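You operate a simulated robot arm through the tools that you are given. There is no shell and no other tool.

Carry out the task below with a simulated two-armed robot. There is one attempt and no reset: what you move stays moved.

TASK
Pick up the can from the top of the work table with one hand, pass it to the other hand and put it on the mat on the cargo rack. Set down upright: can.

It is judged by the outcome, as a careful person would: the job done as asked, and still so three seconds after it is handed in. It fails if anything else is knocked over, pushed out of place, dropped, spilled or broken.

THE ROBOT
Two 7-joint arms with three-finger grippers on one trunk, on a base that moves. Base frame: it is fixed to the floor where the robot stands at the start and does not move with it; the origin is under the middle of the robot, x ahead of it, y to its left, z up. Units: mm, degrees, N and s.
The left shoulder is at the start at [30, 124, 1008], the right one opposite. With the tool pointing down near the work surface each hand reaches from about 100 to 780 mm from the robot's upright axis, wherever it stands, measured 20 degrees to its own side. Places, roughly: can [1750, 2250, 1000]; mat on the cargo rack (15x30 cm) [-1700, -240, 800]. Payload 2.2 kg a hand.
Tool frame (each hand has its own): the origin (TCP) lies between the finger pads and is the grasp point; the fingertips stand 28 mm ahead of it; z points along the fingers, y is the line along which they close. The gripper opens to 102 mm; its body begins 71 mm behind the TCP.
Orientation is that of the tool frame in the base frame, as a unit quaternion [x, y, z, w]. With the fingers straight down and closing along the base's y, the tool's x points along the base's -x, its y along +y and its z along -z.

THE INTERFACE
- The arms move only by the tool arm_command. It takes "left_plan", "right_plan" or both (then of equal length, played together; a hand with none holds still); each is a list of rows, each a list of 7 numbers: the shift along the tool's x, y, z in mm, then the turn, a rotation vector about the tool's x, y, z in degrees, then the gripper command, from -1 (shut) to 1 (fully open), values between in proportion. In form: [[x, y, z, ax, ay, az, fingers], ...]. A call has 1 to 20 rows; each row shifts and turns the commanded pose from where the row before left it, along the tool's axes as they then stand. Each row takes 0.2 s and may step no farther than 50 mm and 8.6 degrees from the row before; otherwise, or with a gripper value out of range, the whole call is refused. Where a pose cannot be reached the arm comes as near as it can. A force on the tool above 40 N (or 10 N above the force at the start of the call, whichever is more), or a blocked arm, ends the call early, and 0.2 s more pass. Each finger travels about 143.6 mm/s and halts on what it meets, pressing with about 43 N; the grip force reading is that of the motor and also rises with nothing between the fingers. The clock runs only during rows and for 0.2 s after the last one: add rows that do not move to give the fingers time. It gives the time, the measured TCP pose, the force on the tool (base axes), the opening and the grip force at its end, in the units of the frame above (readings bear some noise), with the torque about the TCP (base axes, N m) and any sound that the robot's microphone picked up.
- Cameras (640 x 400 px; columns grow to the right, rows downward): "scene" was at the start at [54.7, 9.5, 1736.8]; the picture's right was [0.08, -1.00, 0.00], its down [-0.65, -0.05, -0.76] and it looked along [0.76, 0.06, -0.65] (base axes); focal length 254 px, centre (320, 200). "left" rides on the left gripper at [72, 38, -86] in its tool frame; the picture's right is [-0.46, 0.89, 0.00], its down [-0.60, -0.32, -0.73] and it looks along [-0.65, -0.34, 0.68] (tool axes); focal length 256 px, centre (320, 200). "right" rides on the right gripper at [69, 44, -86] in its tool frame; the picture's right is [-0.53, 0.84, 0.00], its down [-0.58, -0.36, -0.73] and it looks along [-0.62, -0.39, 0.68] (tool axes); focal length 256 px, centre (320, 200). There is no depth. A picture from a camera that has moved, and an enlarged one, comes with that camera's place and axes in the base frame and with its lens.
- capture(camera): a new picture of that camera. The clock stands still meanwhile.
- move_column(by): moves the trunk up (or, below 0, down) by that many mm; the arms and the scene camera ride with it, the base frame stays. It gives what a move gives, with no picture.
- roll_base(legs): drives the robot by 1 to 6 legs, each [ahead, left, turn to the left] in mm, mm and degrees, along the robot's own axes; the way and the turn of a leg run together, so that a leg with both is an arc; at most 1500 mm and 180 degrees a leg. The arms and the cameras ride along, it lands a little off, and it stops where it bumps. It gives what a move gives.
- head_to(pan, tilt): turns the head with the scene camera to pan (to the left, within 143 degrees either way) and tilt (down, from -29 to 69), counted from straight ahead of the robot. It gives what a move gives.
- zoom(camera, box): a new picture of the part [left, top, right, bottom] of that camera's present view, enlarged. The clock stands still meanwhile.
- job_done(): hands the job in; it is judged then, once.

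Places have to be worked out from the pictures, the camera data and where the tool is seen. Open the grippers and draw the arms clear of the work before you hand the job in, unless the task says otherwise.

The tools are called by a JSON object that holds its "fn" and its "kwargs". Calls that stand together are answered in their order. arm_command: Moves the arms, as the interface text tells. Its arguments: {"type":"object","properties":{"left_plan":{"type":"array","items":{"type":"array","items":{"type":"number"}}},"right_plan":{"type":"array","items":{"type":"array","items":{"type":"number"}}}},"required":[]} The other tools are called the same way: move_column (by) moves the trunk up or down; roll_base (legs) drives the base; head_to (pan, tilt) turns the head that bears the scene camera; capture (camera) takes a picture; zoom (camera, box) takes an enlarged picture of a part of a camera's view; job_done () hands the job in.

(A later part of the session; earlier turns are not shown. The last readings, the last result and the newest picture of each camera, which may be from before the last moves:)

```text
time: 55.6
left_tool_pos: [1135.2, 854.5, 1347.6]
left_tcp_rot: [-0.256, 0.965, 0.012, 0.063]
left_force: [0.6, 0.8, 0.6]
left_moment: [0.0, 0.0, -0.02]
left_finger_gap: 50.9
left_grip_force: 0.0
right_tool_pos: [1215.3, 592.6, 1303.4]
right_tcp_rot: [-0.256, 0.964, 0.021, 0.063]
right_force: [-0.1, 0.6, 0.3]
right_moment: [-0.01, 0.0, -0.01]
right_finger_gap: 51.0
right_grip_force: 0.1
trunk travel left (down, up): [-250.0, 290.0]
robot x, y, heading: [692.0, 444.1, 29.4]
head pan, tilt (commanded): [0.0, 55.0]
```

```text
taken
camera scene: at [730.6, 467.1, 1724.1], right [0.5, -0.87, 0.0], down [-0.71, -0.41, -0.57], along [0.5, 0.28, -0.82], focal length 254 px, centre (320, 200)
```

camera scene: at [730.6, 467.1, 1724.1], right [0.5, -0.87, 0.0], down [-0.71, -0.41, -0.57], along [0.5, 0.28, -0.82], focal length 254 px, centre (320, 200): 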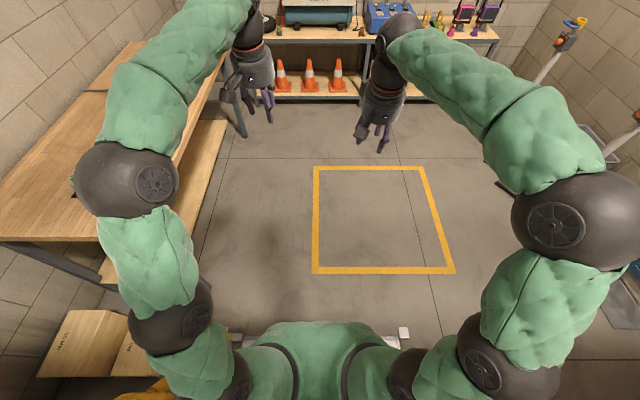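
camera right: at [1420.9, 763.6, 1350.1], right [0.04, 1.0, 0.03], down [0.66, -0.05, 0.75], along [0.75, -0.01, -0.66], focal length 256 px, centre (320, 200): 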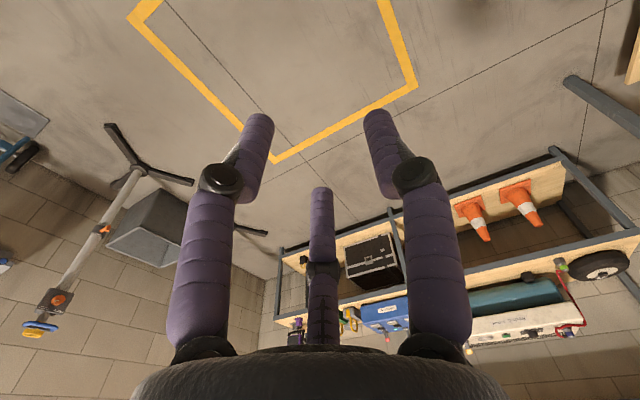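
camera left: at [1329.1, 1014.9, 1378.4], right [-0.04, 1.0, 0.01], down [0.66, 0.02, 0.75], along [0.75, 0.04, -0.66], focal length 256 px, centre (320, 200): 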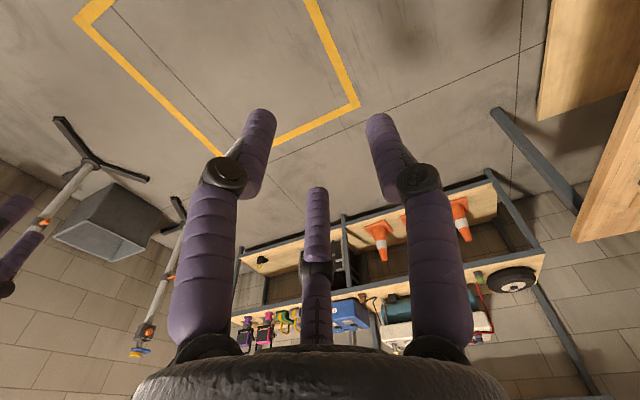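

The floor ahead is clear; only the ramp's lower edge and two small white pieces at its corners are there. I zoom in on them.

{"fn": "zoom", "kwargs": {"camera": "scene", "box": [360, 290, 456, 350]}}

{"fn": "zoom", "kwargs": {"camera": "scene", "box": [200, 300, 296, 360]}}

{"fn": "head_to", "kwargs": {"pan": 75, "tilt": 62}}

{"fn": "capture", "kwargs": {"camera": "scene"}}

{"fn": "head_to", "kwargs": {"pan": -65, "tilt": 62}}

{"fn": "capture", "kwargs": {"camera": "scene"}}

```text
6.67 times, centred on (408, 320) of scene
camera zoom: at [730.6, 467.1, 1724.1], right [0.5, -0.87, 0.0], down [-0.71, -0.41, -0.57], along [0.5, 0.28, -0.82], focal length 1694 px, centre (-267, -600)
```

zoom: 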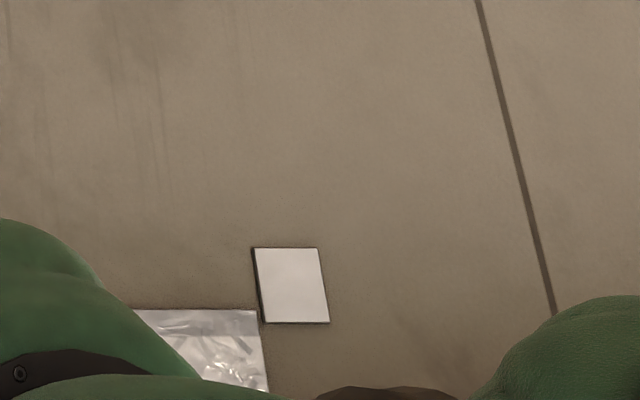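

```text
6.67 times, centred on (248, 330) of scene
camera zoom: at [730.6, 467.1, 1724.1], right [0.5, -0.87, 0.0], down [-0.71, -0.41, -0.57], along [0.5, 0.28, -0.82], focal length 1694 px, centre (800, -667)
```

zoom: 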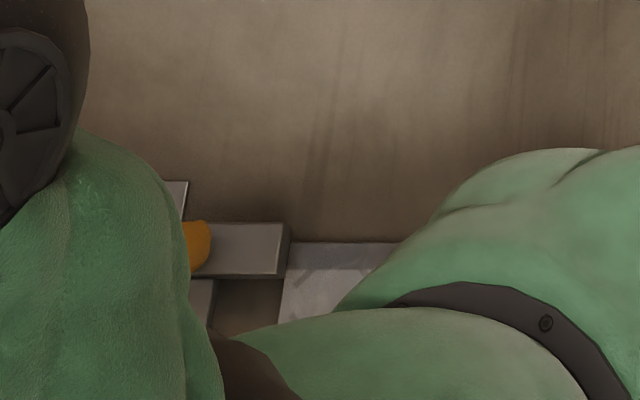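

```text
time: 57.0
left_tool_pos: [1136.3, 855.4, 1347.8]
left_tcp_rot: [-0.257, 0.964, 0.012, 0.063]
left_force: [-0.4, -0.3, 0.6]
left_moment: [0.01, 0.0, 0.0]
left_finger_gap: 50.9
left_grip_force: 0.1
right_tool_pos: [1215.3, 592.8, 1303.2]
right_tcp_rot: [-0.257, 0.964, 0.021, 0.063]
right_force: [-0.2, 0.0, 0.5]
right_moment: [-0.02, -0.01, -0.01]
right_finger_gap: 50.8
right_grip_force: 0.1
trunk travel left (down, up): [-250.0, 290.0]
robot x, y, heading: [693.1, 442.9, 29.6]
head pan, tilt (commanded): [75.0, 62.0]
```

```text
taken
camera scene: at [651.7, 493.5, 1715.8], right [0.97, 0.25, 0.0], down [0.22, -0.85, -0.47], along [-0.12, 0.45, -0.88], focal length 254 px, centre (320, 200)
```

scene: 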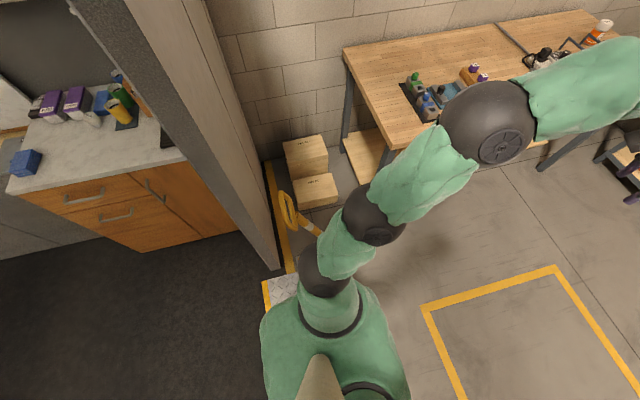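

```text
time: 59.3
left_tool_pos: [1136.2, 855.2, 1347.5]
left_tcp_rot: [-0.256, 0.965, 0.012, 0.063]
left_force: [0.1, 0.4, -0.4]
left_moment: [-0.02, 0.03, -0.01]
left_finger_gap: 50.7
left_grip_force: 0.0
right_tool_pos: [1216.0, 592.6, 1304.4]
right_tcp_rot: [-0.257, 0.964, 0.021, 0.063]
right_force: [0.0, -1.0, -0.3]
right_moment: [0.01, 0.0, 0.0]
right_finger_gap: 50.9
right_grip_force: 0.1
trunk travel left (down, up): [-250.0, 290.0]
robot x, y, heading: [694.3, 444.8, 29.3]
head pan, tilt (commanded): [-65.0, 62.0]
```

```text
taken
camera scene: at [720.6, 394.2, 1715.8], right [-0.58, -0.82, 0.0], down [-0.72, 0.51, -0.47], along [0.38, -0.27, -0.88], focal length 254 px, centre (320, 200)
```

scene: 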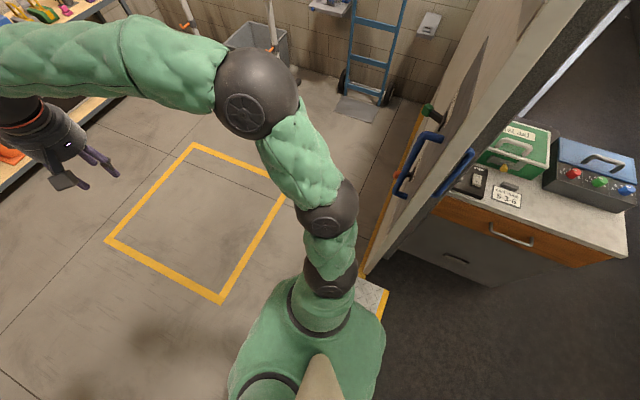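

The stand's foot ends about 460 mm left of my centre line and the white plate about 500 mm right, so neither should touch. I go ahead again in small steps and watch position and pitch after each.

{"fn": "head_to", "kwargs": {"pan": 0, "tilt": 30}}

{"fn": "roll_base", "kwargs": {"legs": [[150, 0, 0.5]]}}

{"fn": "capture", "kwargs": {"camera": "scene"}}

{"fn": "roll_base", "kwargs": {"legs": [[80, 0, 0]]}}

{"fn": "capture", "kwargs": {"camera": "scene"}}

```text
time: 60.6
left_tool_pos: [1135.6, 855.9, 1346.7]
left_tcp_rot: [-0.257, 0.964, 0.012, 0.062]
left_force: [0.3, 1.6, 0.7]
left_moment: [0.0, -0.02, -0.01]
left_finger_gap: 51.0
left_grip_force: 0.1
right_tool_pos: [1216.2, 592.1, 1304.4]
right_tcp_rot: [-0.257, 0.964, 0.02, 0.063]
right_force: [0.5, -0.4, 0.3]
right_moment: [0.01, -0.01, 0.06]
right_finger_gap: 51.1
right_grip_force: 0.0
trunk travel left (down, up): [-250.0, 290.0]
robot x, y, heading: [698.6, 445.0, 29.7]
head pan, tilt (commanded): [0.0, 30.0]
```

```text
time: 62.0
left_tool_pos: [1261.5, 933.8, 1349.5]
left_tcp_rot: [-0.259, 0.964, 0.012, 0.063]
left_force: [-0.4, -1.5, -0.2]
left_moment: [0.01, -0.04, -0.02]
left_finger_gap: 50.7
left_grip_force: 0.0
right_tool_pos: [1343.0, 671.0, 1303.7]
right_tcp_rot: [-0.261, 0.963, 0.021, 0.064]
right_force: [-1.0, -0.2, -0.3]
right_moment: [0.03, -0.04, 0.01]
right_finger_gap: 51.1
right_grip_force: 0.0
trunk travel left (down, up): [-250.0, 290.0]
robot x, y, heading: [822.8, 515.2, 30.0]
head pan, tilt (commanded): [0.0, 30.0]
```

```text
taken
camera scene: at [901.3, 565.9, 1755.4], right [0.5, -0.87, 0.0], down [-0.45, -0.26, -0.86], along [0.74, 0.43, -0.51], focal length 254 px, centre (320, 200)
```

scene: 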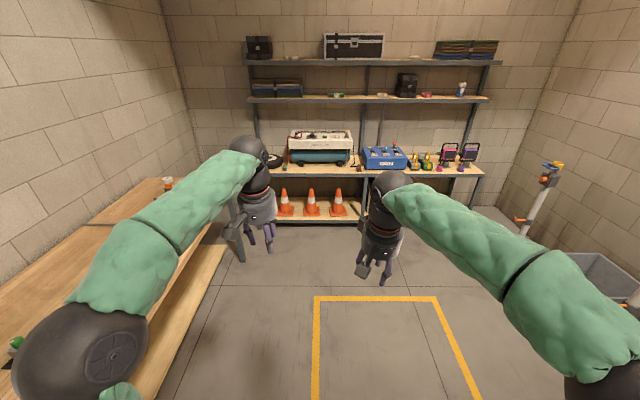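

```text
time: 63.1
left_tool_pos: [1314.2, 962.8, 1353.7]
left_tcp_rot: [-0.259, 0.963, 0.014, 0.068]
left_force: [1.3, 0.3, -0.4]
left_moment: [-0.01, 0.03, 0.0]
left_finger_gap: 50.9
left_grip_force: 0.1
right_tool_pos: [1395.2, 699.8, 1310.1]
right_tcp_rot: [-0.26, 0.963, 0.022, 0.071]
right_force: [-0.6, 0.7, 0.4]
right_moment: [-0.05, 0.04, 0.02]
right_finger_gap: 51.2
right_grip_force: 0.0
trunk travel left (down, up): [-250.0, 290.0]
robot x, y, heading: [889.2, 560.2, 29.9]
head pan, tilt (commanded): [0.0, 30.0]
```

```text
taken
camera scene: at [974.3, 608.0, 1754.9], right [0.5, -0.86, 0.0], down [-0.45, -0.26, -0.86], along [0.74, 0.43, -0.52], focal length 254 px, centre (320, 200)
```

scene: 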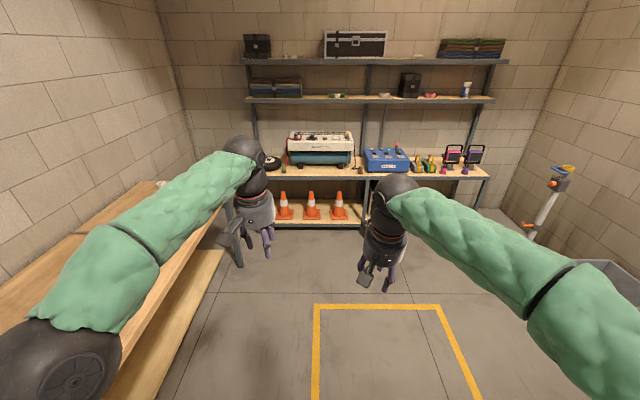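

I now think the base may be catching on the ramp plate's lower edge, but I cannot see under myself. I lower the left hand beside me and turn it so that its camera looks back at the foot of the robot.

{"fn": "arm_command", "kwargs": {"left_plan": [[0, 12, 0, 0, 7.7, 0, 0], [0, 14, 44, 0, 0, 0, 0], [0, 14, 44, 0, 0, 0, 0], [0, 14, 44, 0, 0, 0, 0], [0, 14, 44, 0, 0, 0, 0], [0, 14, 44, 0, 0, 0, 0], [0, 14, 44, 0, 0, 0, 0], [0, 14, 44, 0, 0, 0, 0], [0, 14, 44, 0, 0, 0, 0], [0, 14, 44, 0, 0, 0, 0], [0, 14, 44, 0, 0, 0, 0], [0, 14, 44, 0, 0, 0, 0], [0, 14, 44, 0, 0, 0, 0]]}}

{"fn": "arm_command", "kwargs": {"left_plan": [[0, 0, 0, 0, 0, 8.5, 0], [0, 0, 0, 0, 0, 8.5, 0], [0, 0, 0, 0, 0, 8.5, 0], [0, 0, 0, 0, 0, 8.5, 0], [0, 0, 0, 0, 0, 8.5, 0], [0, 0, 0, 0, 0, 8.5, 0], [0, 0, 0, 0, 0, 8.5, 0], [0, 0, 0, 0, 0, 8.5, 0], [0, 0, 0, 0, 0, 8.5, 0], [0, 0, 0, 0, 0, 8.5, 0], [0, 0, 0, 0, 0, 8.5, 0], [0, 0, 0, 0, 0, 8.5, 0], [0, 0, 0, 0, 0, 0, 0]]}}

{"fn": "capture", "kwargs": {"camera": "left"}}

```text
time: 65.9
left_tool_pos: [1214.3, 1109.5, 836.1]
left_tcp_rot: [-0.258, 0.966, -0.001, 0.013]
left_force: [0.6, 0.3, 0.0]
left_moment: [-0.08, -0.01, 0.0]
left_finger_gap: 51.1
left_grip_force: 0.1
right_tool_pos: [1373.3, 688.0, 1316.5]
right_tcp_rot: [-0.261, 0.962, 0.025, 0.079]
right_force: [-0.6, -0.2, 0.6]
right_moment: [-0.05, 0.01, 0.0]
right_finger_gap: 50.9
right_grip_force: 0.0
trunk travel left (down, up): [-250.0, 290.0]
robot x, y, heading: [890.6, 557.6, 30.1]
head pan, tilt (commanded): [0.0, 30.0]
```

```text
time: 68.7
left_tool_pos: [1214.4, 1108.6, 833.7]
left_tcp_rot: [0.588, 0.809, 0.008, 0.009]
left_force: [-0.1, -0.4, -0.2]
left_moment: [0.03, 0.0, -0.03]
left_finger_gap: 51.1
left_grip_force: 0.2
right_tool_pos: [1374.6, 688.5, 1315.5]
right_tcp_rot: [-0.26, 0.962, 0.025, 0.079]
right_force: [-0.9, -0.1, 0.4]
right_moment: [-0.02, 0.01, -0.02]
right_finger_gap: 51.0
right_grip_force: 0.0
trunk travel left (down, up): [-250.0, 290.0]
robot x, y, heading: [890.9, 558.0, 30.0]
head pan, tilt (commanded): [0.0, 30.0]
```

```text
taken
camera left: at [1226.7, 1189.3, 920.8], right [0.99, -0.17, 0.03], down [-0.14, -0.68, 0.72], along [-0.11, -0.72, -0.69], focal length 256 px, centre (320, 200)
```

left: 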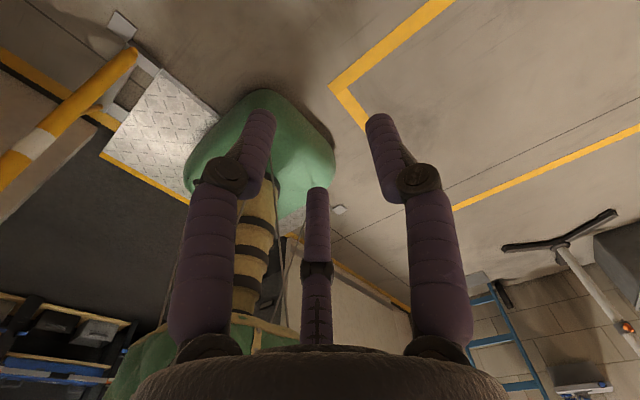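

The hand camera shows my bell-shaped base half off the ramp plate's end, with nothing in front of it. I zoom in on the base's lower edge.

{"fn": "zoom", "kwargs": {"camera": "left", "box": [100, 60, 380, 235]}}

```text
2.29 times, centred on (240, 148) of left
camera zoom: at [1226.7, 1189.3, 920.8], right [0.99, -0.17, 0.03], down [-0.14, -0.68, 0.72], along [-0.11, -0.72, -0.69], focal length 585 px, centre (503, 320)
```

zoom: 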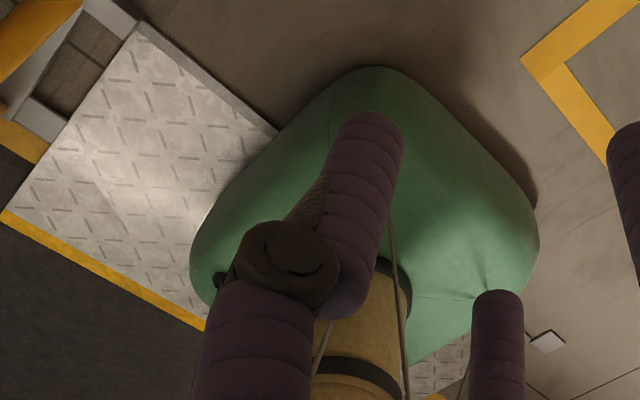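

The base sits half on, half off the plate's end with nothing else touching, so the weight of the outstretched arms is probably pressing its front edge into the floor. I draw both hands in close to the body (no obstacles out here at that height) to take the load off the front, then try again.

{"fn": "arm_command", "kwargs": {"left_plan": [[0, 0, -26, 0, 0, -8.5, 0], [0, 0, -26, 0, 0, -8.5, 0], [0, 0, -26, 0, 0, -8.5, 0], [0, 0, -26, 0, 0, -8.5, 0], [0, 0, -26, 0, 0, -8.5, 0], [0, 0, -26, 0, 0, -8.5, 0], [0, 0, -26, 0, 0, -8.5, 0], [0, 0, -26, 0, 0, -8.5, 0], [0, 0, -26, 0, 0, -8.5, 0], [0, 0, -26, 0, 0, -8.5, 0], [0, 0, -26, 0, 0, -8.5, 0], [0, 0, -26, 0, 0, -8.5, 0], [40, -20, 0, 0, 0, 0, 0], [40, -20, 0, 0, 0, 0, 0], [40, -20, 0, 0, 0, 0, 0], [40, -20, 0, 0, 0, 0, 0], [40, -20, 0, 0, 0, 0, 0], [40, 0, 0, 0, 0, 0, 0], [0, 0, 0, 0, 0, 0, 0]], "right_plan": [[0, 0, 0, 0, 8.5, 0, 0], [0, -6, 10, 0, 0, 0, 0], [0, -6, 10, 0, 0, 0, 0], [0, -6, 10, 0, 0, 0, 0], [0, -6, 10, 0, 0, 0, 0], [0, -6, 10, 0, 0, 0, 0], [0, -6, 10, 0, 0, 0, 0], [0, -6, 10, 0, 0, 0, 0], [0, -6, 10, 0, 0, 0, 0], [0, -6, 10, 0, 0, 0, 0], [0, -6, 10, 0, 0, 0, 0], [0, 0, 10, 0, 0, 0, 0], [25, 0, 10, 0, 0, 0, 0], [25, 0, 0, 0, 0, 0, 0], [25, 0, 0, 0, 0, 0, 0], [25, 0, 0, 0, 0, 0, 0], [25, 0, 0, 0, 0, 0, 0], [25, 0, 0, 0, 0, 0, 0], [0, 0, 0, 0, 0, 0, 0]]}}

{"fn": "capture", "kwargs": {"camera": "scene"}}

```text
time: 72.7
left_tool_pos: [1049.1, 903.1, 1137.7]
left_tcp_rot: [-0.259, 0.966, 0.0, 0.013]
left_force: [-1.0, 0.4, -0.6]
left_moment: [0.02, 0.01, 0.01]
left_finger_gap: 51.1
left_grip_force: 0.0
right_tool_pos: [1278.1, 562.5, 1193.0]
right_tcp_rot: [-0.261, 0.965, 0.005, 0.007]
right_force: [0.8, 0.5, -1.3]
right_moment: [-0.02, 0.05, -0.01]
right_finger_gap: 50.9
right_grip_force: 0.2
trunk travel left (down, up): [-250.0, 290.0]
robot x, y, heading: [890.9, 559.5, 29.8]
head pan, tilt (commanded): [0.0, 30.0]
```

```text
taken
camera scene: at [973.6, 607.5, 1755.0], right [0.5, -0.86, 0.0], down [-0.45, -0.26, -0.86], along [0.74, 0.43, -0.52], focal length 254 px, centre (320, 200)
```

scene: 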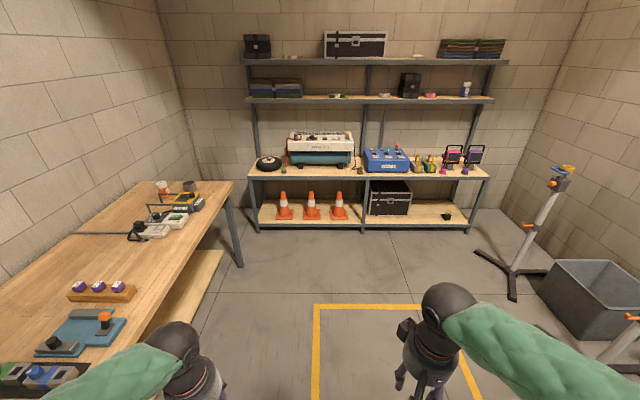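

Arms are in close. I try a short leg ahead.

{"fn": "roll_base", "kwargs": {"legs": [[80, 0, 0]]}}

{"fn": "roll_base", "kwargs": {"legs": [[80, 0, 0]]}}

```text
time: 73.7
left_tool_pos: [1118.1, 944.6, 1137.2]
left_tcp_rot: [-0.26, 0.966, -0.002, 0.013]
left_force: [1.2, 0.2, -0.8]
left_moment: [-0.03, 0.05, 0.0]
left_finger_gap: 51.1
left_grip_force: 0.0
right_tool_pos: [1347.2, 601.4, 1192.7]
right_tcp_rot: [-0.261, 0.965, 0.006, 0.007]
right_force: [0.1, -0.1, 0.0]
right_moment: [-0.04, 0.0, 0.01]
right_finger_gap: 50.9
right_grip_force: 0.0
trunk travel left (down, up): [-250.0, 290.0]
robot x, y, heading: [961.4, 594.1, 30.0]
head pan, tilt (commanded): [0.0, 30.0]
```

```text
time: 74.8
left_tool_pos: [1171.5, 973.9, 1139.2]
left_tcp_rot: [-0.258, 0.966, 0.001, 0.021]
left_force: [0.5, 0.0, -0.2]
left_moment: [-0.01, 0.03, -0.02]
left_finger_gap: 51.0
left_grip_force: 0.0
right_tool_pos: [1399.7, 631.3, 1195.5]
right_tcp_rot: [-0.26, 0.965, 0.007, 0.014]
right_force: [-0.5, 0.2, -0.2]
right_moment: [0.0, 0.03, -0.02]
right_finger_gap: 51.1
right_grip_force: 0.1
trunk travel left (down, up): [-250.0, 290.0]
robot x, y, heading: [1025.4, 635.4, 30.2]
head pan, tilt (commanded): [0.0, 30.0]
```

That works: two 80 mm legs went through without a stop. I keep on with short legs.

{"fn": "roll_base", "kwargs": {"legs": [[80, 0, 0]]}}

{"fn": "roll_base", "kwargs": {"legs": [[80, 0, 0]]}}

{"fn": "roll_base", "kwargs": {"legs": [[80, 0, 0]]}}

{"fn": "capture", "kwargs": {"camera": "scene"}}

```text
time: 75.8
left_tool_pos: [1227.0, 1010.9, 1140.4]
left_tcp_rot: [-0.255, 0.966, 0.003, 0.03]
left_force: [-0.7, -0.3, -0.4]
left_moment: [-0.02, -0.02, 0.0]
left_finger_gap: 51.1
left_grip_force: 0.1
right_tool_pos: [1453.2, 665.5, 1196.8]
right_tcp_rot: [-0.259, 0.966, 0.01, 0.024]
right_force: [0.4, 1.1, -0.4]
right_moment: [-0.04, 0.02, 0.01]
right_finger_gap: 51.2
right_grip_force: 0.0
trunk travel left (down, up): [-250.0, 290.0]
robot x, y, heading: [1101.3, 684.8, 29.8]
head pan, tilt (commanded): [0.0, 30.0]
```

```text
time: 76.9
left_tool_pos: [1297.4, 1052.1, 1140.8]
left_tcp_rot: [-0.257, 0.966, 0.003, 0.03]
left_force: [0.2, 0.2, -0.3]
left_moment: [0.01, 0.0, 0.0]
left_finger_gap: 51.2
left_grip_force: 0.1
right_tool_pos: [1523.2, 708.3, 1198.0]
right_tcp_rot: [-0.258, 0.966, 0.01, 0.025]
right_force: [0.7, 0.8, -0.6]
right_moment: [-0.05, 0.02, 0.01]
right_finger_gap: 50.9
right_grip_force: 0.1
trunk travel left (down, up): [-250.0, 290.0]
robot x, y, heading: [1171.1, 725.1, 29.8]
head pan, tilt (commanded): [0.0, 30.0]
```

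```text
time: 78.0
left_tool_pos: [1367.9, 1092.8, 1139.4]
left_tcp_rot: [-0.256, 0.966, 0.004, 0.03]
left_force: [0.8, 0.4, -1.2]
left_moment: [-0.01, 0.03, 0.03]
left_finger_gap: 51.0
left_grip_force: 0.0
right_tool_pos: [1593.7, 747.8, 1195.8]
right_tcp_rot: [-0.259, 0.966, 0.01, 0.025]
right_force: [0.9, -0.1, -0.5]
right_moment: [-0.01, 0.05, -0.02]
right_finger_gap: 51.0
right_grip_force: 0.0
trunk travel left (down, up): [-250.0, 290.0]
robot x, y, heading: [1244.3, 767.5, 29.9]
head pan, tilt (commanded): [0.0, 30.0]
```

```text
taken
camera scene: at [1298.0, 799.5, 1752.9], right [0.5, -0.87, 0.0], down [-0.43, -0.25, -0.87], along [0.75, 0.43, -0.5], focal length 254 px, centre (320, 200)
```

scene: 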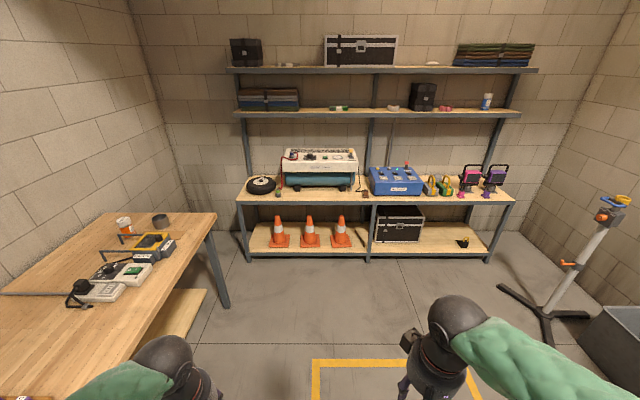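

I am past the ramp and level again at about u = 1461. I zoom in on the far end of the table to tell which object is the can.

{"fn": "zoom", "kwargs": {"camera": "scene", "box": [60, 180, 252, 300]}}

```text
3.33 times, centred on (156, 240) of scene
camera zoom: at [1298.0, 799.5, 1752.9], right [0.5, -0.87, 0.0], down [-0.43, -0.25, -0.87], along [0.75, 0.43, -0.5], focal length 847 px, centre (867, 67)
```

zoom: 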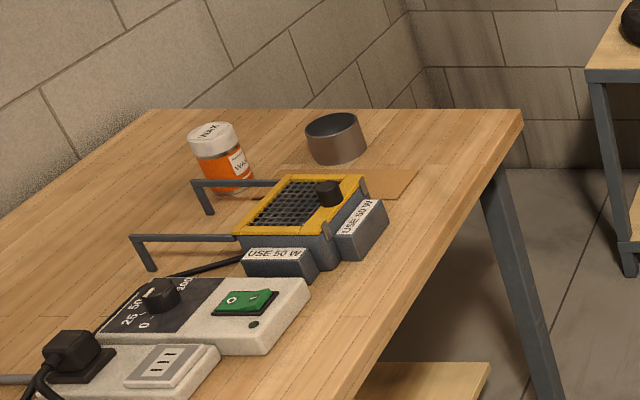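

The orange "WAX" container stands at about [1728, 2254, 880] and the grey cylinder at about [1867, 2183, 880]; the first matches the given can place. I zoom closer to be sure what each one is.

{"fn": "zoom", "kwargs": {"camera": "scene", "box": [108, 205, 188, 255]}}

{"fn": "zoom", "kwargs": {"camera": "scene", "box": [0, 200, 240, 350]}}

```text
8.00 times, centred on (148, 230) of scene
camera zoom: at [1298.0, 799.5, 1752.9], right [0.5, -0.87, 0.0], down [-0.43, -0.25, -0.87], along [0.75, 0.43, -0.5], focal length 2033 px, centre (1696, -40)
```

zoom: 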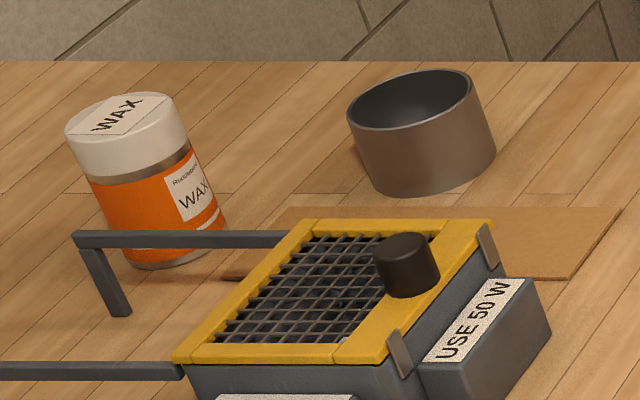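

```text
2.67 times, centred on (120, 275) of scene
camera zoom: at [1298.0, 799.5, 1752.9], right [0.5, -0.87, 0.0], down [-0.43, -0.25, -0.87], along [0.75, 0.43, -0.5], focal length 678 px, centre (853, 0)
```

zoom: 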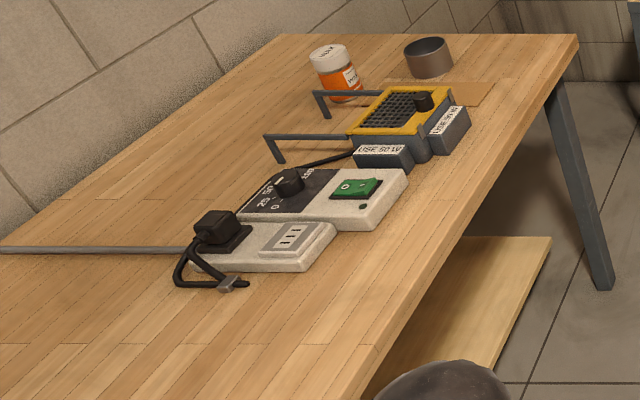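

The orange-and-white container with metal rims marked WAX is clearly the can (about 72 mm wide, 110 mm tall); a heater with wire bars is in front of it and a grey pan beside it. I drive nearer along the table, staying about 400 mm off its front edge, to see it better.

{"fn": "roll_base", "kwargs": {"legs": [[400, 100, 0], [350, 120, 0]]}}

{"fn": "head_to", "kwargs": {"pan": 60, "tilt": 40}}

{"fn": "capture", "kwargs": {"camera": "scene"}}

```text
time: 82.5
left_tool_pos: [1916.6, 1661.1, 1141.0]
left_tcp_rot: [-0.255, 0.966, 0.004, 0.029]
left_force: [-0.2, 0.3, 0.1]
left_moment: [-0.01, 0.04, 0.0]
left_finger_gap: 50.8
left_grip_force: 0.1
right_tool_pos: [2141.0, 1316.2, 1197.5]
right_tcp_rot: [-0.258, 0.966, 0.011, 0.024]
right_force: [-0.8, 1.0, 0.7]
right_moment: [0.05, 0.01, 0.0]
right_finger_gap: 51.0
right_grip_force: 0.1
trunk travel left (down, up): [-250.0, 290.0]
robot x, y, heading: [1793.6, 1335.0, 29.9]
head pan, tilt (commanded): [0.0, 30.0]
```

```text
time: 83.8
left_tool_pos: [1915.2, 1661.5, 1140.9]
left_tcp_rot: [-0.256, 0.966, 0.004, 0.031]
left_force: [0.4, -0.6, 0.1]
left_moment: [0.02, 0.01, 0.01]
left_finger_gap: 51.0
left_grip_force: 0.2
right_tool_pos: [2141.4, 1316.0, 1198.5]
right_tcp_rot: [-0.259, 0.966, 0.01, 0.024]
right_force: [0.0, 0.0, 0.4]
right_moment: [-0.04, -0.02, 0.01]
right_finger_gap: 50.9
right_grip_force: 0.1
trunk travel left (down, up): [-250.0, 290.0]
robot x, y, heading: [1791.5, 1336.1, 29.8]
head pan, tilt (commanded): [60.0, 40.0]
```

```text
taken
camera scene: at [1766.3, 1408.0, 1737.6], right [1.0, 0.0, 0.0], down [0.0, -0.64, -0.77], along [0.0, 0.77, -0.64], focal length 254 px, centre (320, 200)
```

scene: 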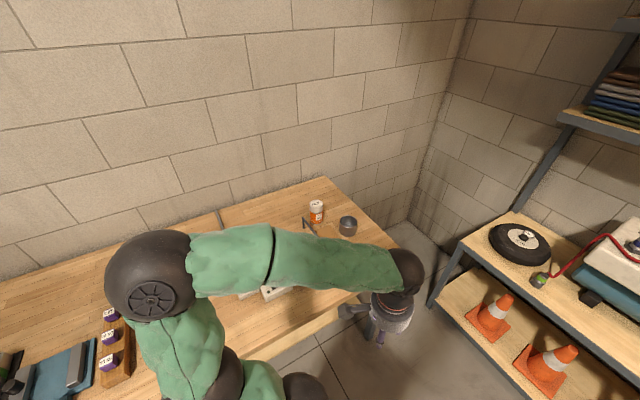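

The can is at (316, 210), just behind my left forearm. I zoom in for measuring.

{"fn": "zoom", "kwargs": {"camera": "scene", "box": [276, 180, 372, 240]}}

```text
6.67 times, centred on (324, 210) of scene
camera zoom: at [1766.3, 1408.0, 1737.6], right [1.0, 0.0, 0.0], down [0.0, -0.64, -0.77], along [0.0, 0.77, -0.64], focal length 1694 px, centre (293, 133)
```

zoom: 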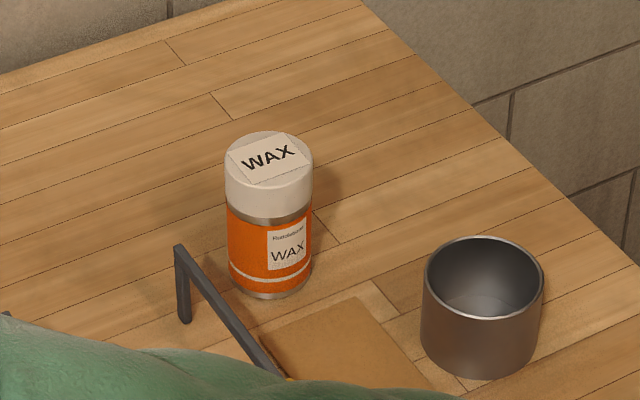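

Triangulating two views: can axis at about [1750, 2290], table top z ≈ 869, lid top z ≈ 981, diameter ≈ 60 mm, height ≈ 112 mm; the heater's wire bar (top z ≈ 941) is 75 mm from the can's axis, the pan about 160 mm away. I drive closer to the can and turn to face the table.

{"fn": "roll_base", "kwargs": {"legs": [[340, 130, 0], [0, 0, 60]]}}

{"fn": "head_to", "kwargs": {"pan": 20, "tilt": 55}}

{"fn": "capture", "kwargs": {"camera": "scene"}}

```text
time: 88.8
left_tool_pos: [1801.2, 1887.6, 1141.1]
left_tcp_rot: [-0.7, 0.714, 0.018, 0.025]
left_force: [-0.4, 1.0, 0.0]
left_moment: [0.0, 0.01, 0.02]
left_finger_gap: 51.3
left_grip_force: 0.1
right_tool_pos: [2213.3, 1906.9, 1197.6]
right_tcp_rot: [-0.702, 0.712, 0.021, 0.016]
right_force: [-0.7, -0.3, 0.3]
right_moment: [0.06, -0.01, 0.0]
right_finger_gap: 51.1
right_grip_force: 0.1
trunk travel left (down, up): [-250.0, 290.0]
robot x, y, heading: [2018.1, 1616.3, 89.1]
head pan, tilt (commanded): [60.0, 40.0]
```

```text
time: 89.8
left_tool_pos: [1802.5, 1887.9, 1140.4]
left_tcp_rot: [-0.7, 0.714, 0.018, 0.025]
left_force: [0.0, 0.5, 0.2]
left_moment: [0.01, 0.01, -0.03]
left_finger_gap: 51.1
left_grip_force: 0.0
right_tool_pos: [2212.8, 1906.1, 1198.5]
right_tcp_rot: [-0.702, 0.712, 0.02, 0.016]
right_force: [0.1, 0.5, 0.7]
right_moment: [-0.03, 0.02, 0.02]
right_finger_gap: 51.0
right_grip_force: 0.0
trunk travel left (down, up): [-250.0, 290.0]
robot x, y, heading: [2021.1, 1617.0, 88.9]
head pan, tilt (commanded): [20.0, 55.0]
```

```text
taken
camera scene: at [1993.5, 1656.0, 1716.9], right [0.95, 0.33, 0.0], down [0.27, -0.77, -0.57], along [-0.19, 0.54, -0.82], focal length 254 px, centre (320, 200)
```

scene: 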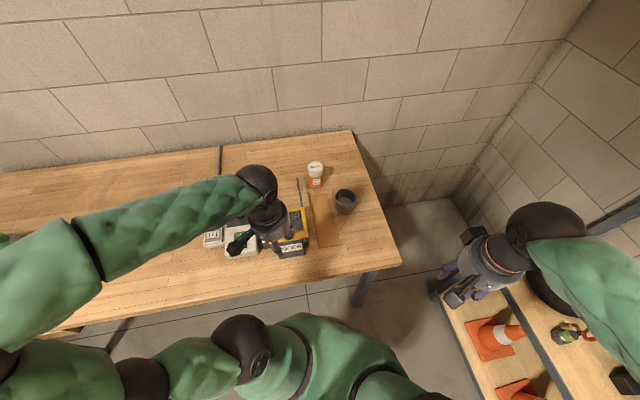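

I now face the table; the can is ahead-left at (316, 173). I zoom to fix its position from this third viewpoint.

{"fn": "zoom", "kwargs": {"camera": "scene", "box": [268, 145, 364, 205]}}

```text
6.67 times, centred on (316, 175) of scene
camera zoom: at [1993.5, 1656.0, 1716.9], right [0.95, 0.33, 0.0], down [0.27, -0.77, -0.57], along [-0.19, 0.54, -0.82], focal length 1694 px, centre (347, 367)
```

zoom: 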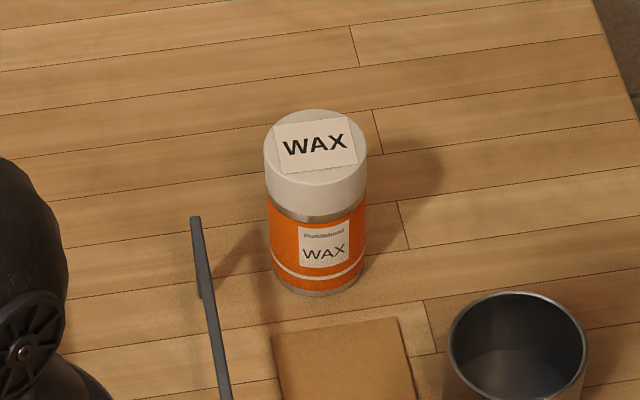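

From the three views the can axis is at about [1754, 2289], lid top z ≈ 977, table z ≈ 870. I level the left tool, open it and move it over the can at a safe height; the finger azimuths (left, back-right, front-right) keep clear of the wire bar.

{"fn": "arm_command", "kwargs": {"left_plan": [[0, 0, 0, -0.6, 3.5, 0, 1], [-40, 5, 5, 0, 0, 0, 1], [-40, 5, 5, 0, 0, 0, 1], [-40, 5, 5, 0, 0, 0, 1], [-40, 5, 5, 0, 0, 0, 1], [-40, 5, 5, 0, 0, 0, 1], [-40, 5, 5, 0, 0, 0, 1], [-40, 5, 5, 0, 0, 0, 1], [-40, 5, 5, 0, 0, 0, 1], [-35, 5, 5, 0, 0, 0, 1], [0, 0, 0, 0, 0, 0, 1], [0, 0, 0, 0, 0, 0, 1]]}}

{"fn": "capture", "kwargs": {"camera": "left"}}

{"fn": "capture", "kwargs": {"camera": "scene"}}

```text
time: 92.4
left_tool_pos: [1763.1, 2243.0, 1094.1]
left_tcp_rot: [-0.7, 0.714, 0.001, -0.001]
left_force: [-0.2, 0.0, 0.0]
left_moment: [-0.03, -0.03, 0.01]
left_finger_gap: 102.0
left_grip_force: 0.0
right_tool_pos: [2213.1, 1904.8, 1197.1]
right_tcp_rot: [-0.702, 0.711, 0.02, 0.017]
right_force: [-0.2, 0.3, 0.0]
right_moment: [-0.03, -0.01, 0.02]
right_finger_gap: 51.1
right_grip_force: 0.0
trunk travel left (down, up): [-250.0, 290.0]
robot x, y, heading: [2021.0, 1613.2, 89.0]
head pan, tilt (commanded): [20.0, 55.0]
```

```text
taken
camera left: at [1724.3, 2172.3, 1182.6], right [-0.88, 0.48, 0.0], down [0.33, 0.6, 0.73], along [0.35, 0.64, -0.68], focal length 256 px, centre (320, 200)
```

left: 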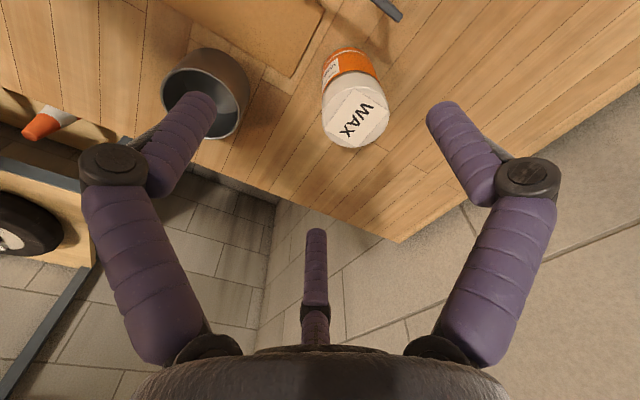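

```text
taken
camera scene: at [1993.6, 1657.0, 1716.9], right [0.95, 0.33, 0.0], down [0.27, -0.77, -0.57], along [-0.19, 0.54, -0.82], focal length 254 px, centre (320, 200)
```

scene: 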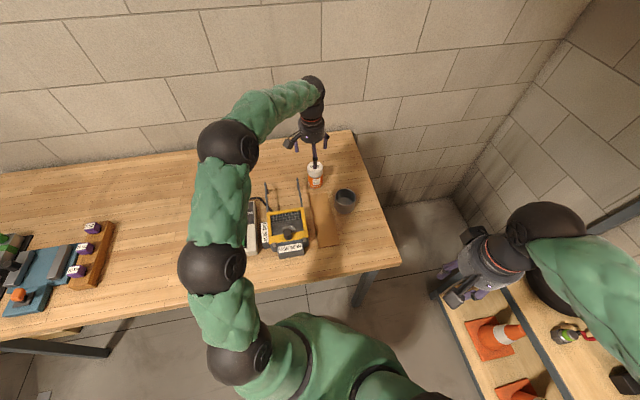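

The hand camera sees the lid; a first estimate from it gives [1750, 2286]. I zoom to refine the lid's centre.

{"fn": "zoom", "kwargs": {"camera": "left", "box": [284, 30, 444, 130]}}

{"fn": "zoom", "kwargs": {"camera": "left", "box": [260, 60, 420, 160]}}

```text
4.00 times, centred on (364, 80) of left
camera zoom: at [1724.3, 2172.3, 1182.6], right [-0.88, 0.48, 0.0], down [0.33, 0.6, 0.73], along [0.35, 0.64, -0.68], focal length 1024 px, centre (144, 680)
```

zoom: 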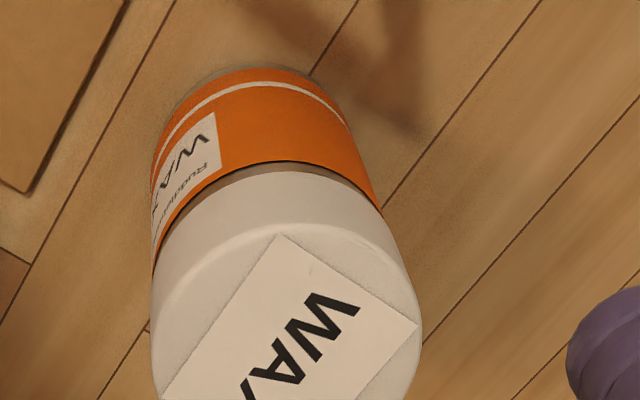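

```text
4.00 times, centred on (340, 110) of left
camera zoom: at [1724.3, 2172.3, 1182.6], right [-0.88, 0.48, 0.0], down [0.33, 0.6, 0.73], along [0.35, 0.64, -0.68], focal length 1024 px, centre (240, 560)
```

zoom: 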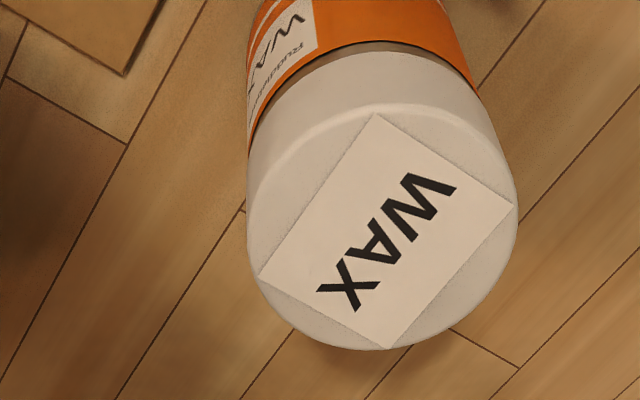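

The lid centre from the hand camera is [1752.5, 2290], agreeing with the scene views. I shift over it by the difference and check again before descending.

{"fn": "arm_command", "kwargs": {"left_plan": [[-23, 5.5, 10, 0, 0, 0, 1], [-23.3, 5.5, 10, 0, 0, 0, 1], [0, 0, 0, 0, 0, 0, 1], [0, 0, 0, 0, 0, 0, 1]]}}

{"fn": "capture", "kwargs": {"camera": "left"}}

```text
time: 93.4
left_tool_pos: [1753.2, 2289.7, 1074.6]
left_tcp_rot: [-0.7, 0.714, 0.001, 0.0]
left_force: [0.3, 0.8, -0.3]
left_moment: [0.0, -0.02, 0.06]
left_finger_gap: 102.1
left_grip_force: 0.0
right_tool_pos: [2213.3, 1906.5, 1197.7]
right_tcp_rot: [-0.702, 0.712, 0.021, 0.016]
right_force: [0.0, 0.1, -0.3]
right_moment: [-0.04, -0.02, 0.02]
right_finger_gap: 50.8
right_grip_force: 0.0
trunk travel left (down, up): [-250.0, 290.0]
robot x, y, heading: [2015.4, 1615.7, 88.9]
head pan, tilt (commanded): [20.0, 55.0]
```

```text
taken
camera left: at [1714.5, 2218.9, 1162.0], right [-0.88, 0.48, 0.0], down [0.33, 0.6, 0.73], along [0.35, 0.64, -0.68], focal length 256 px, centre (320, 200)
```

left: 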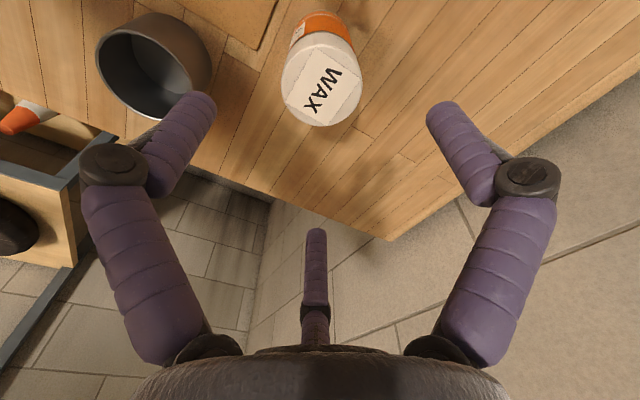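

The lid is almost centred on the tool axis. I zoom once more to remove the last few millimetres.

{"fn": "zoom", "kwargs": {"camera": "left", "box": [242, 30, 402, 130]}}

```text
4.00 times, centred on (322, 80) of left
camera zoom: at [1714.5, 2218.9, 1162.0], right [-0.88, 0.48, 0.0], down [0.33, 0.6, 0.73], along [0.35, 0.64, -0.68], focal length 1024 px, centre (312, 680)
```

zoom: 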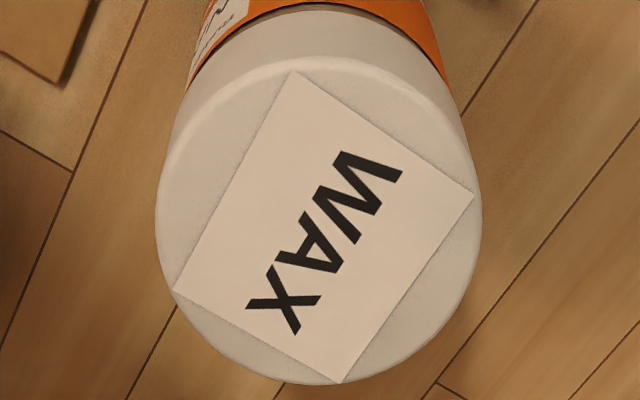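

Offset is only about (-2, +1) mm in the tool frame. I correct it and descend to TCP z ≈ 971, with the fingertips ending about 33 mm below the lid top, well above the table.

{"fn": "arm_command", "kwargs": {"left_plan": [[-1.5, 1, 20, 0, 0, 0, 1], [0, 0, 20, 0, 0, 0, 1], [0, 0, 20, 0, 0, 0, 1], [0, 0, 20, 0, 0, 0, 1], [0, 0, 12, 0, 0, 0, 1], [0, 0, 11, 0, 0, 0, 1], [0, 0, 0, 0, 0, 0, 1], [0, 0, 0, 0, 0, 0, 1]]}}

{"fn": "capture", "kwargs": {"camera": "left"}}

{"fn": "zoom", "kwargs": {"camera": "scene", "box": [252, 110, 380, 190]}}

```text
time: 95.2
left_tool_pos: [1750.7, 2293.5, 972.7]
left_tcp_rot: [-0.701, 0.714, 0.001, -0.001]
left_force: [0.3, -0.7, 0.9]
left_moment: [-0.01, 0.01, -0.01]
left_finger_gap: 102.0
left_grip_force: 0.1
right_tool_pos: [2212.1, 1905.9, 1197.4]
right_tcp_rot: [-0.702, 0.712, 0.021, 0.016]
right_force: [0.8, 0.5, -1.0]
right_moment: [-0.04, -0.01, -0.03]
right_finger_gap: 50.9
right_grip_force: 0.0
trunk travel left (down, up): [-250.0, 290.0]
robot x, y, heading: [2019.3, 1615.0, 89.3]
head pan, tilt (commanded): [20.0, 55.0]
```

```text
taken
camera left: at [1712.8, 2222.0, 1059.5], right [-0.88, 0.48, 0.0], down [0.33, 0.6, 0.73], along [0.35, 0.64, -0.68], focal length 256 px, centre (320, 200)
```

left: 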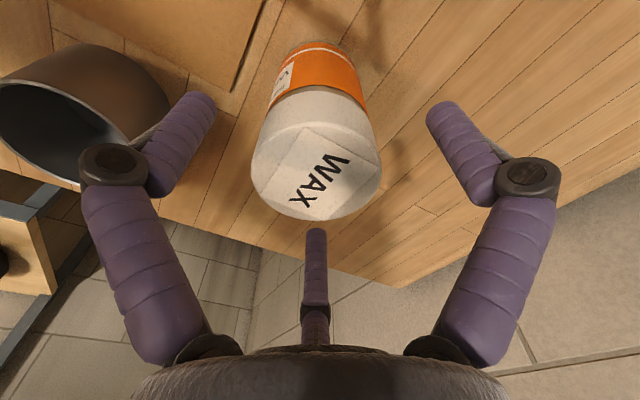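

```text
5.00 times, centred on (316, 150) of scene
camera zoom: at [1993.5, 1656.3, 1716.9], right [0.95, 0.33, 0.0], down [0.27, -0.77, -0.57], along [-0.19, 0.54, -0.82], focal length 1271 px, centre (340, 450)
```

zoom: 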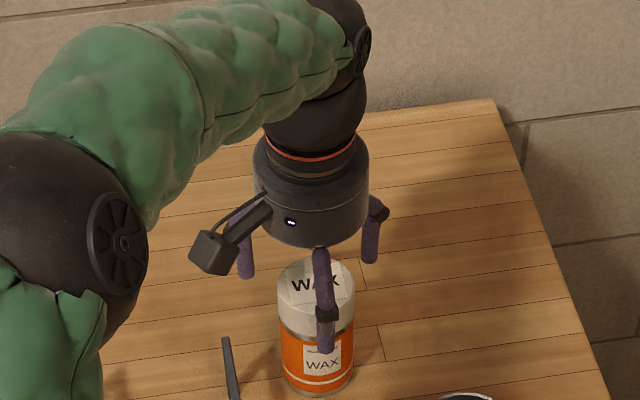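

The can is between the open fingers. I zoom the hand camera to check the centring and lid depth before closing.

{"fn": "zoom", "kwargs": {"camera": "left", "box": [224, 110, 416, 230]}}

```text
3.33 times, centred on (320, 170) of left
camera zoom: at [1712.8, 2222.0, 1059.5], right [-0.88, 0.48, 0.0], down [0.33, 0.6, 0.73], along [0.35, 0.64, -0.68], focal length 853 px, centre (320, 300)
```

zoom: 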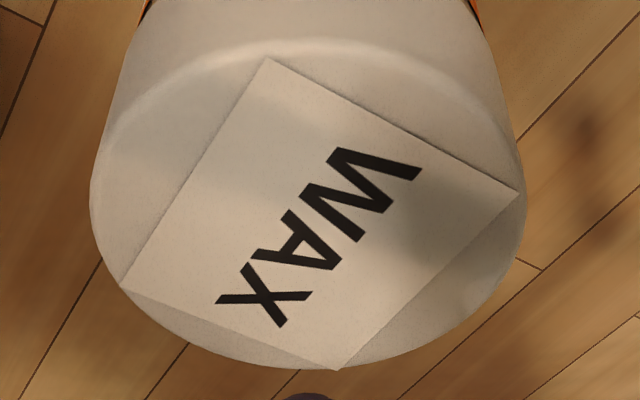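

The lid top is at about z ≈ 974 and the offset is about 1.5 mm. I nudge to centre, go 5 mm deeper, and close gently onto the lid.

{"fn": "arm_command", "kwargs": {"left_plan": [[1.5, -0.8, 5, 0, 0, 0, 1], [0, 0, 0, 0, 0, 0, 0.6], [0, 0, 0, 0, 0, 0, 0.3], [0, 0, 0, 0, 0, 0, 0], [0, 0, 0, 0, 0, 0, -1], [0, 0, 0, 0, 0, 0, -1], [0, 0, 0, 0, 0, 0, -1], [0, 0, 0, 0, 0, 0, -1]]}}

{"fn": "capture", "kwargs": {"camera": "left"}}

{"fn": "zoom", "kwargs": {"camera": "scene", "box": [252, 110, 380, 190]}}

```text
time: 97.0
left_tool_pos: [1751.3, 2292.3, 968.7]
left_tcp_rot: [-0.7, 0.714, 0.001, -0.001]
left_force: [0.4, 0.7, 3.0]
left_moment: [0.03, -0.03, 0.0]
left_finger_gap: 60.2
left_grip_force: 42.8
right_tool_pos: [2213.0, 1905.4, 1197.8]
right_tcp_rot: [-0.702, 0.712, 0.021, 0.016]
right_force: [0.5, 0.2, -0.3]
right_moment: [-0.01, 0.0, 0.03]
right_finger_gap: 51.2
right_grip_force: 0.0
trunk travel left (down, up): [-250.0, 290.0]
robot x, y, heading: [2019.7, 1617.2, 88.9]
head pan, tilt (commanded): [20.0, 55.0]
```

```text
taken
camera left: at [1714.0, 2220.7, 1054.9], right [-0.88, 0.48, 0.0], down [0.33, 0.6, 0.73], along [0.35, 0.64, -0.68], focal length 256 px, centre (320, 200)
```

left: 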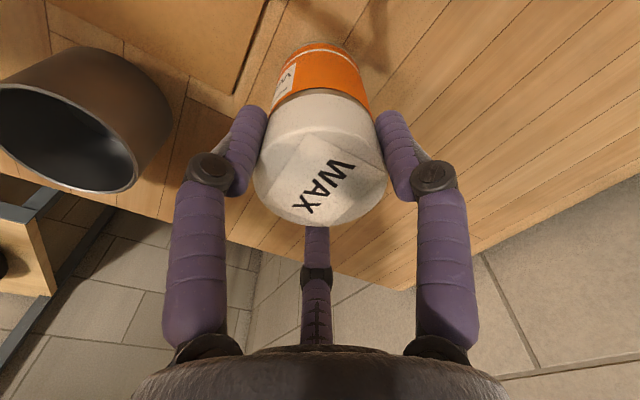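

```text
5.00 times, centred on (316, 150) of scene
camera zoom: at [1993.8, 1656.1, 1716.9], right [0.95, 0.33, 0.0], down [0.27, -0.77, -0.57], along [-0.19, 0.54, -0.82], focal length 1271 px, centre (340, 450)
```

zoom: 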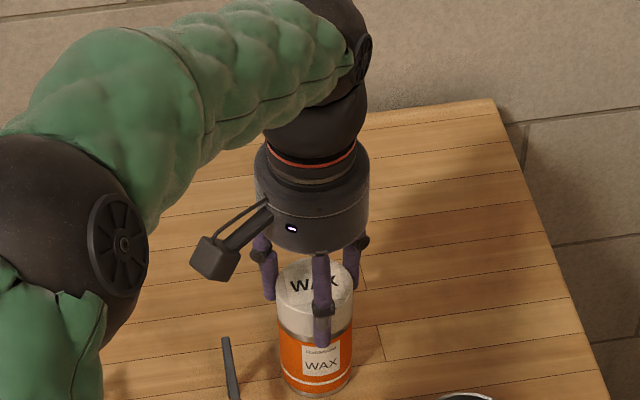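

The grip holds at 60.2 mm with 42.8 N. I lift straight up slowly and check.

{"fn": "arm_command", "kwargs": {"left_plan": [[0, 0, -5, 0, 0, 0, -1], [0, 0, -10, 0, 0, 0, -1], [0, 0, -15, 0, 0, 0, -1], [0, 0, -20, 0, 0, 0, -1], [0, 0, -25, 0, 0, 0, -1], [0, 0, -25, 0, 0, 0, -1], [0, 0, -25, 0, 0, 0, -1], [0, 0, -25, 0, 0, 0, -1], [0, 0, 0, 0, 0, 0, -1]]}}

{"fn": "capture", "kwargs": {"camera": "scene"}}

{"fn": "capture", "kwargs": {"camera": "left"}}

```text
time: 99.0
left_tool_pos: [1754.5, 2290.3, 1116.8]
left_tcp_rot: [-0.7, 0.714, 0.001, 0.0]
left_force: [0.0, 1.1, -2.7]
left_moment: [-0.03, 0.0, 0.01]
left_finger_gap: 60.1
left_grip_force: 43.6
right_tool_pos: [2212.9, 1905.8, 1197.5]
right_tcp_rot: [-0.702, 0.712, 0.021, 0.017]
right_force: [-0.4, 0.2, 0.9]
right_moment: [-0.03, 0.0, 0.0]
right_finger_gap: 51.1
right_grip_force: 0.1
trunk travel left (down, up): [-250.0, 290.0]
robot x, y, heading: [2017.6, 1616.6, 89.0]
head pan, tilt (commanded): [20.0, 55.0]
```

```text
taken
camera scene: at [1993.3, 1657.1, 1716.9], right [0.95, 0.33, 0.0], down [0.27, -0.77, -0.57], along [-0.19, 0.54, -0.82], focal length 254 px, centre (320, 200)
```

scene: 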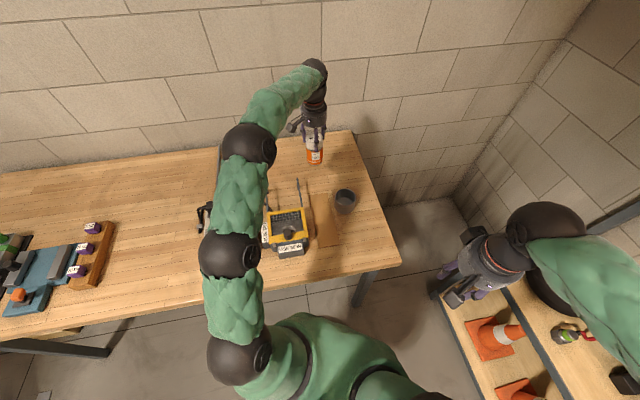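

```text
taken
camera left: at [1715.1, 2219.6, 1203.4], right [-0.88, 0.48, 0.0], down [0.33, 0.6, 0.73], along [0.35, 0.64, -0.68], focal length 256 px, centre (320, 200)
```

left: 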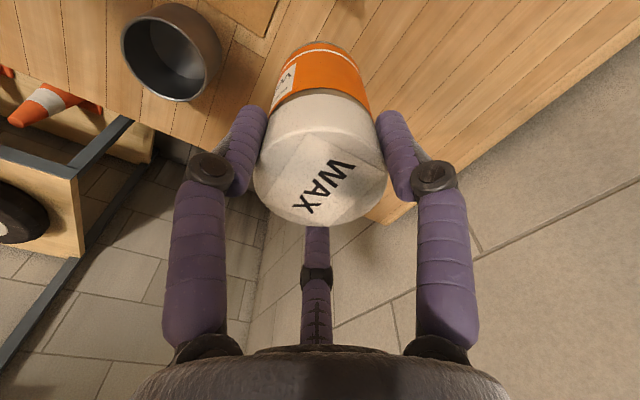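

The can is lifted cleanly (about 0.3 kg, grip steady). I draw it back toward the body, rising a little, well above everything on the table.

{"fn": "arm_command", "kwargs": {"left_plan": [[0, 0, -20, 0, 0, 0, -1], [10, 0, -20, 0, 0, 0, -1], [20, -2, -20, 0, 0, 0, -1], [30, -4, 0, 0, 0, 0, -1], [34, -5, 0, 0, 0, 0, -1], [34, -5, 0, 0, 0, 0, -1], [34, -5, 0, 0, 0, 0, -1], [34, -5, 0, 0, 0, 0, -1], [34, -5, 0, 0, 0, 0, -1], [34, -5, 0, 0, 0, 0, -1], [34, -5, 0, 0, 0, 0, -1], [30, -4, 0, 0, 0, 0, -1], [15, 0, 0, 0, 0, 0, -1], [0, 0, 0, 0, 0, 0, -1]]}}

{"fn": "capture", "kwargs": {"camera": "scene"}}

```text
time: 102.0
left_tool_pos: [1793.7, 1946.4, 1178.4]
left_tcp_rot: [-0.7, 0.714, 0.001, -0.001]
left_force: [0.3, -0.3, -4.1]
left_moment: [0.04, -0.01, -0.01]
left_finger_gap: 59.9
left_grip_force: 43.2
right_tool_pos: [2211.8, 1905.8, 1197.0]
right_tcp_rot: [-0.702, 0.712, 0.02, 0.016]
right_force: [-0.1, 0.1, 0.1]
right_moment: [-0.01, 0.01, -0.02]
right_finger_gap: 50.9
right_grip_force: 0.1
trunk travel left (down, up): [-250.0, 290.0]
robot x, y, heading: [2015.2, 1619.9, 89.1]
head pan, tilt (commanded): [20.0, 55.0]
```

```text
taken
camera scene: at [1993.6, 1656.5, 1716.9], right [0.95, 0.33, 0.0], down [0.27, -0.77, -0.57], along [-0.19, 0.54, -0.82], focal length 254 px, centre (320, 200)
```

scene: 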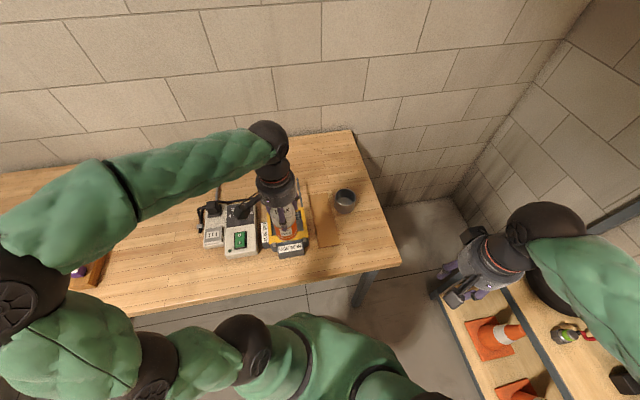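

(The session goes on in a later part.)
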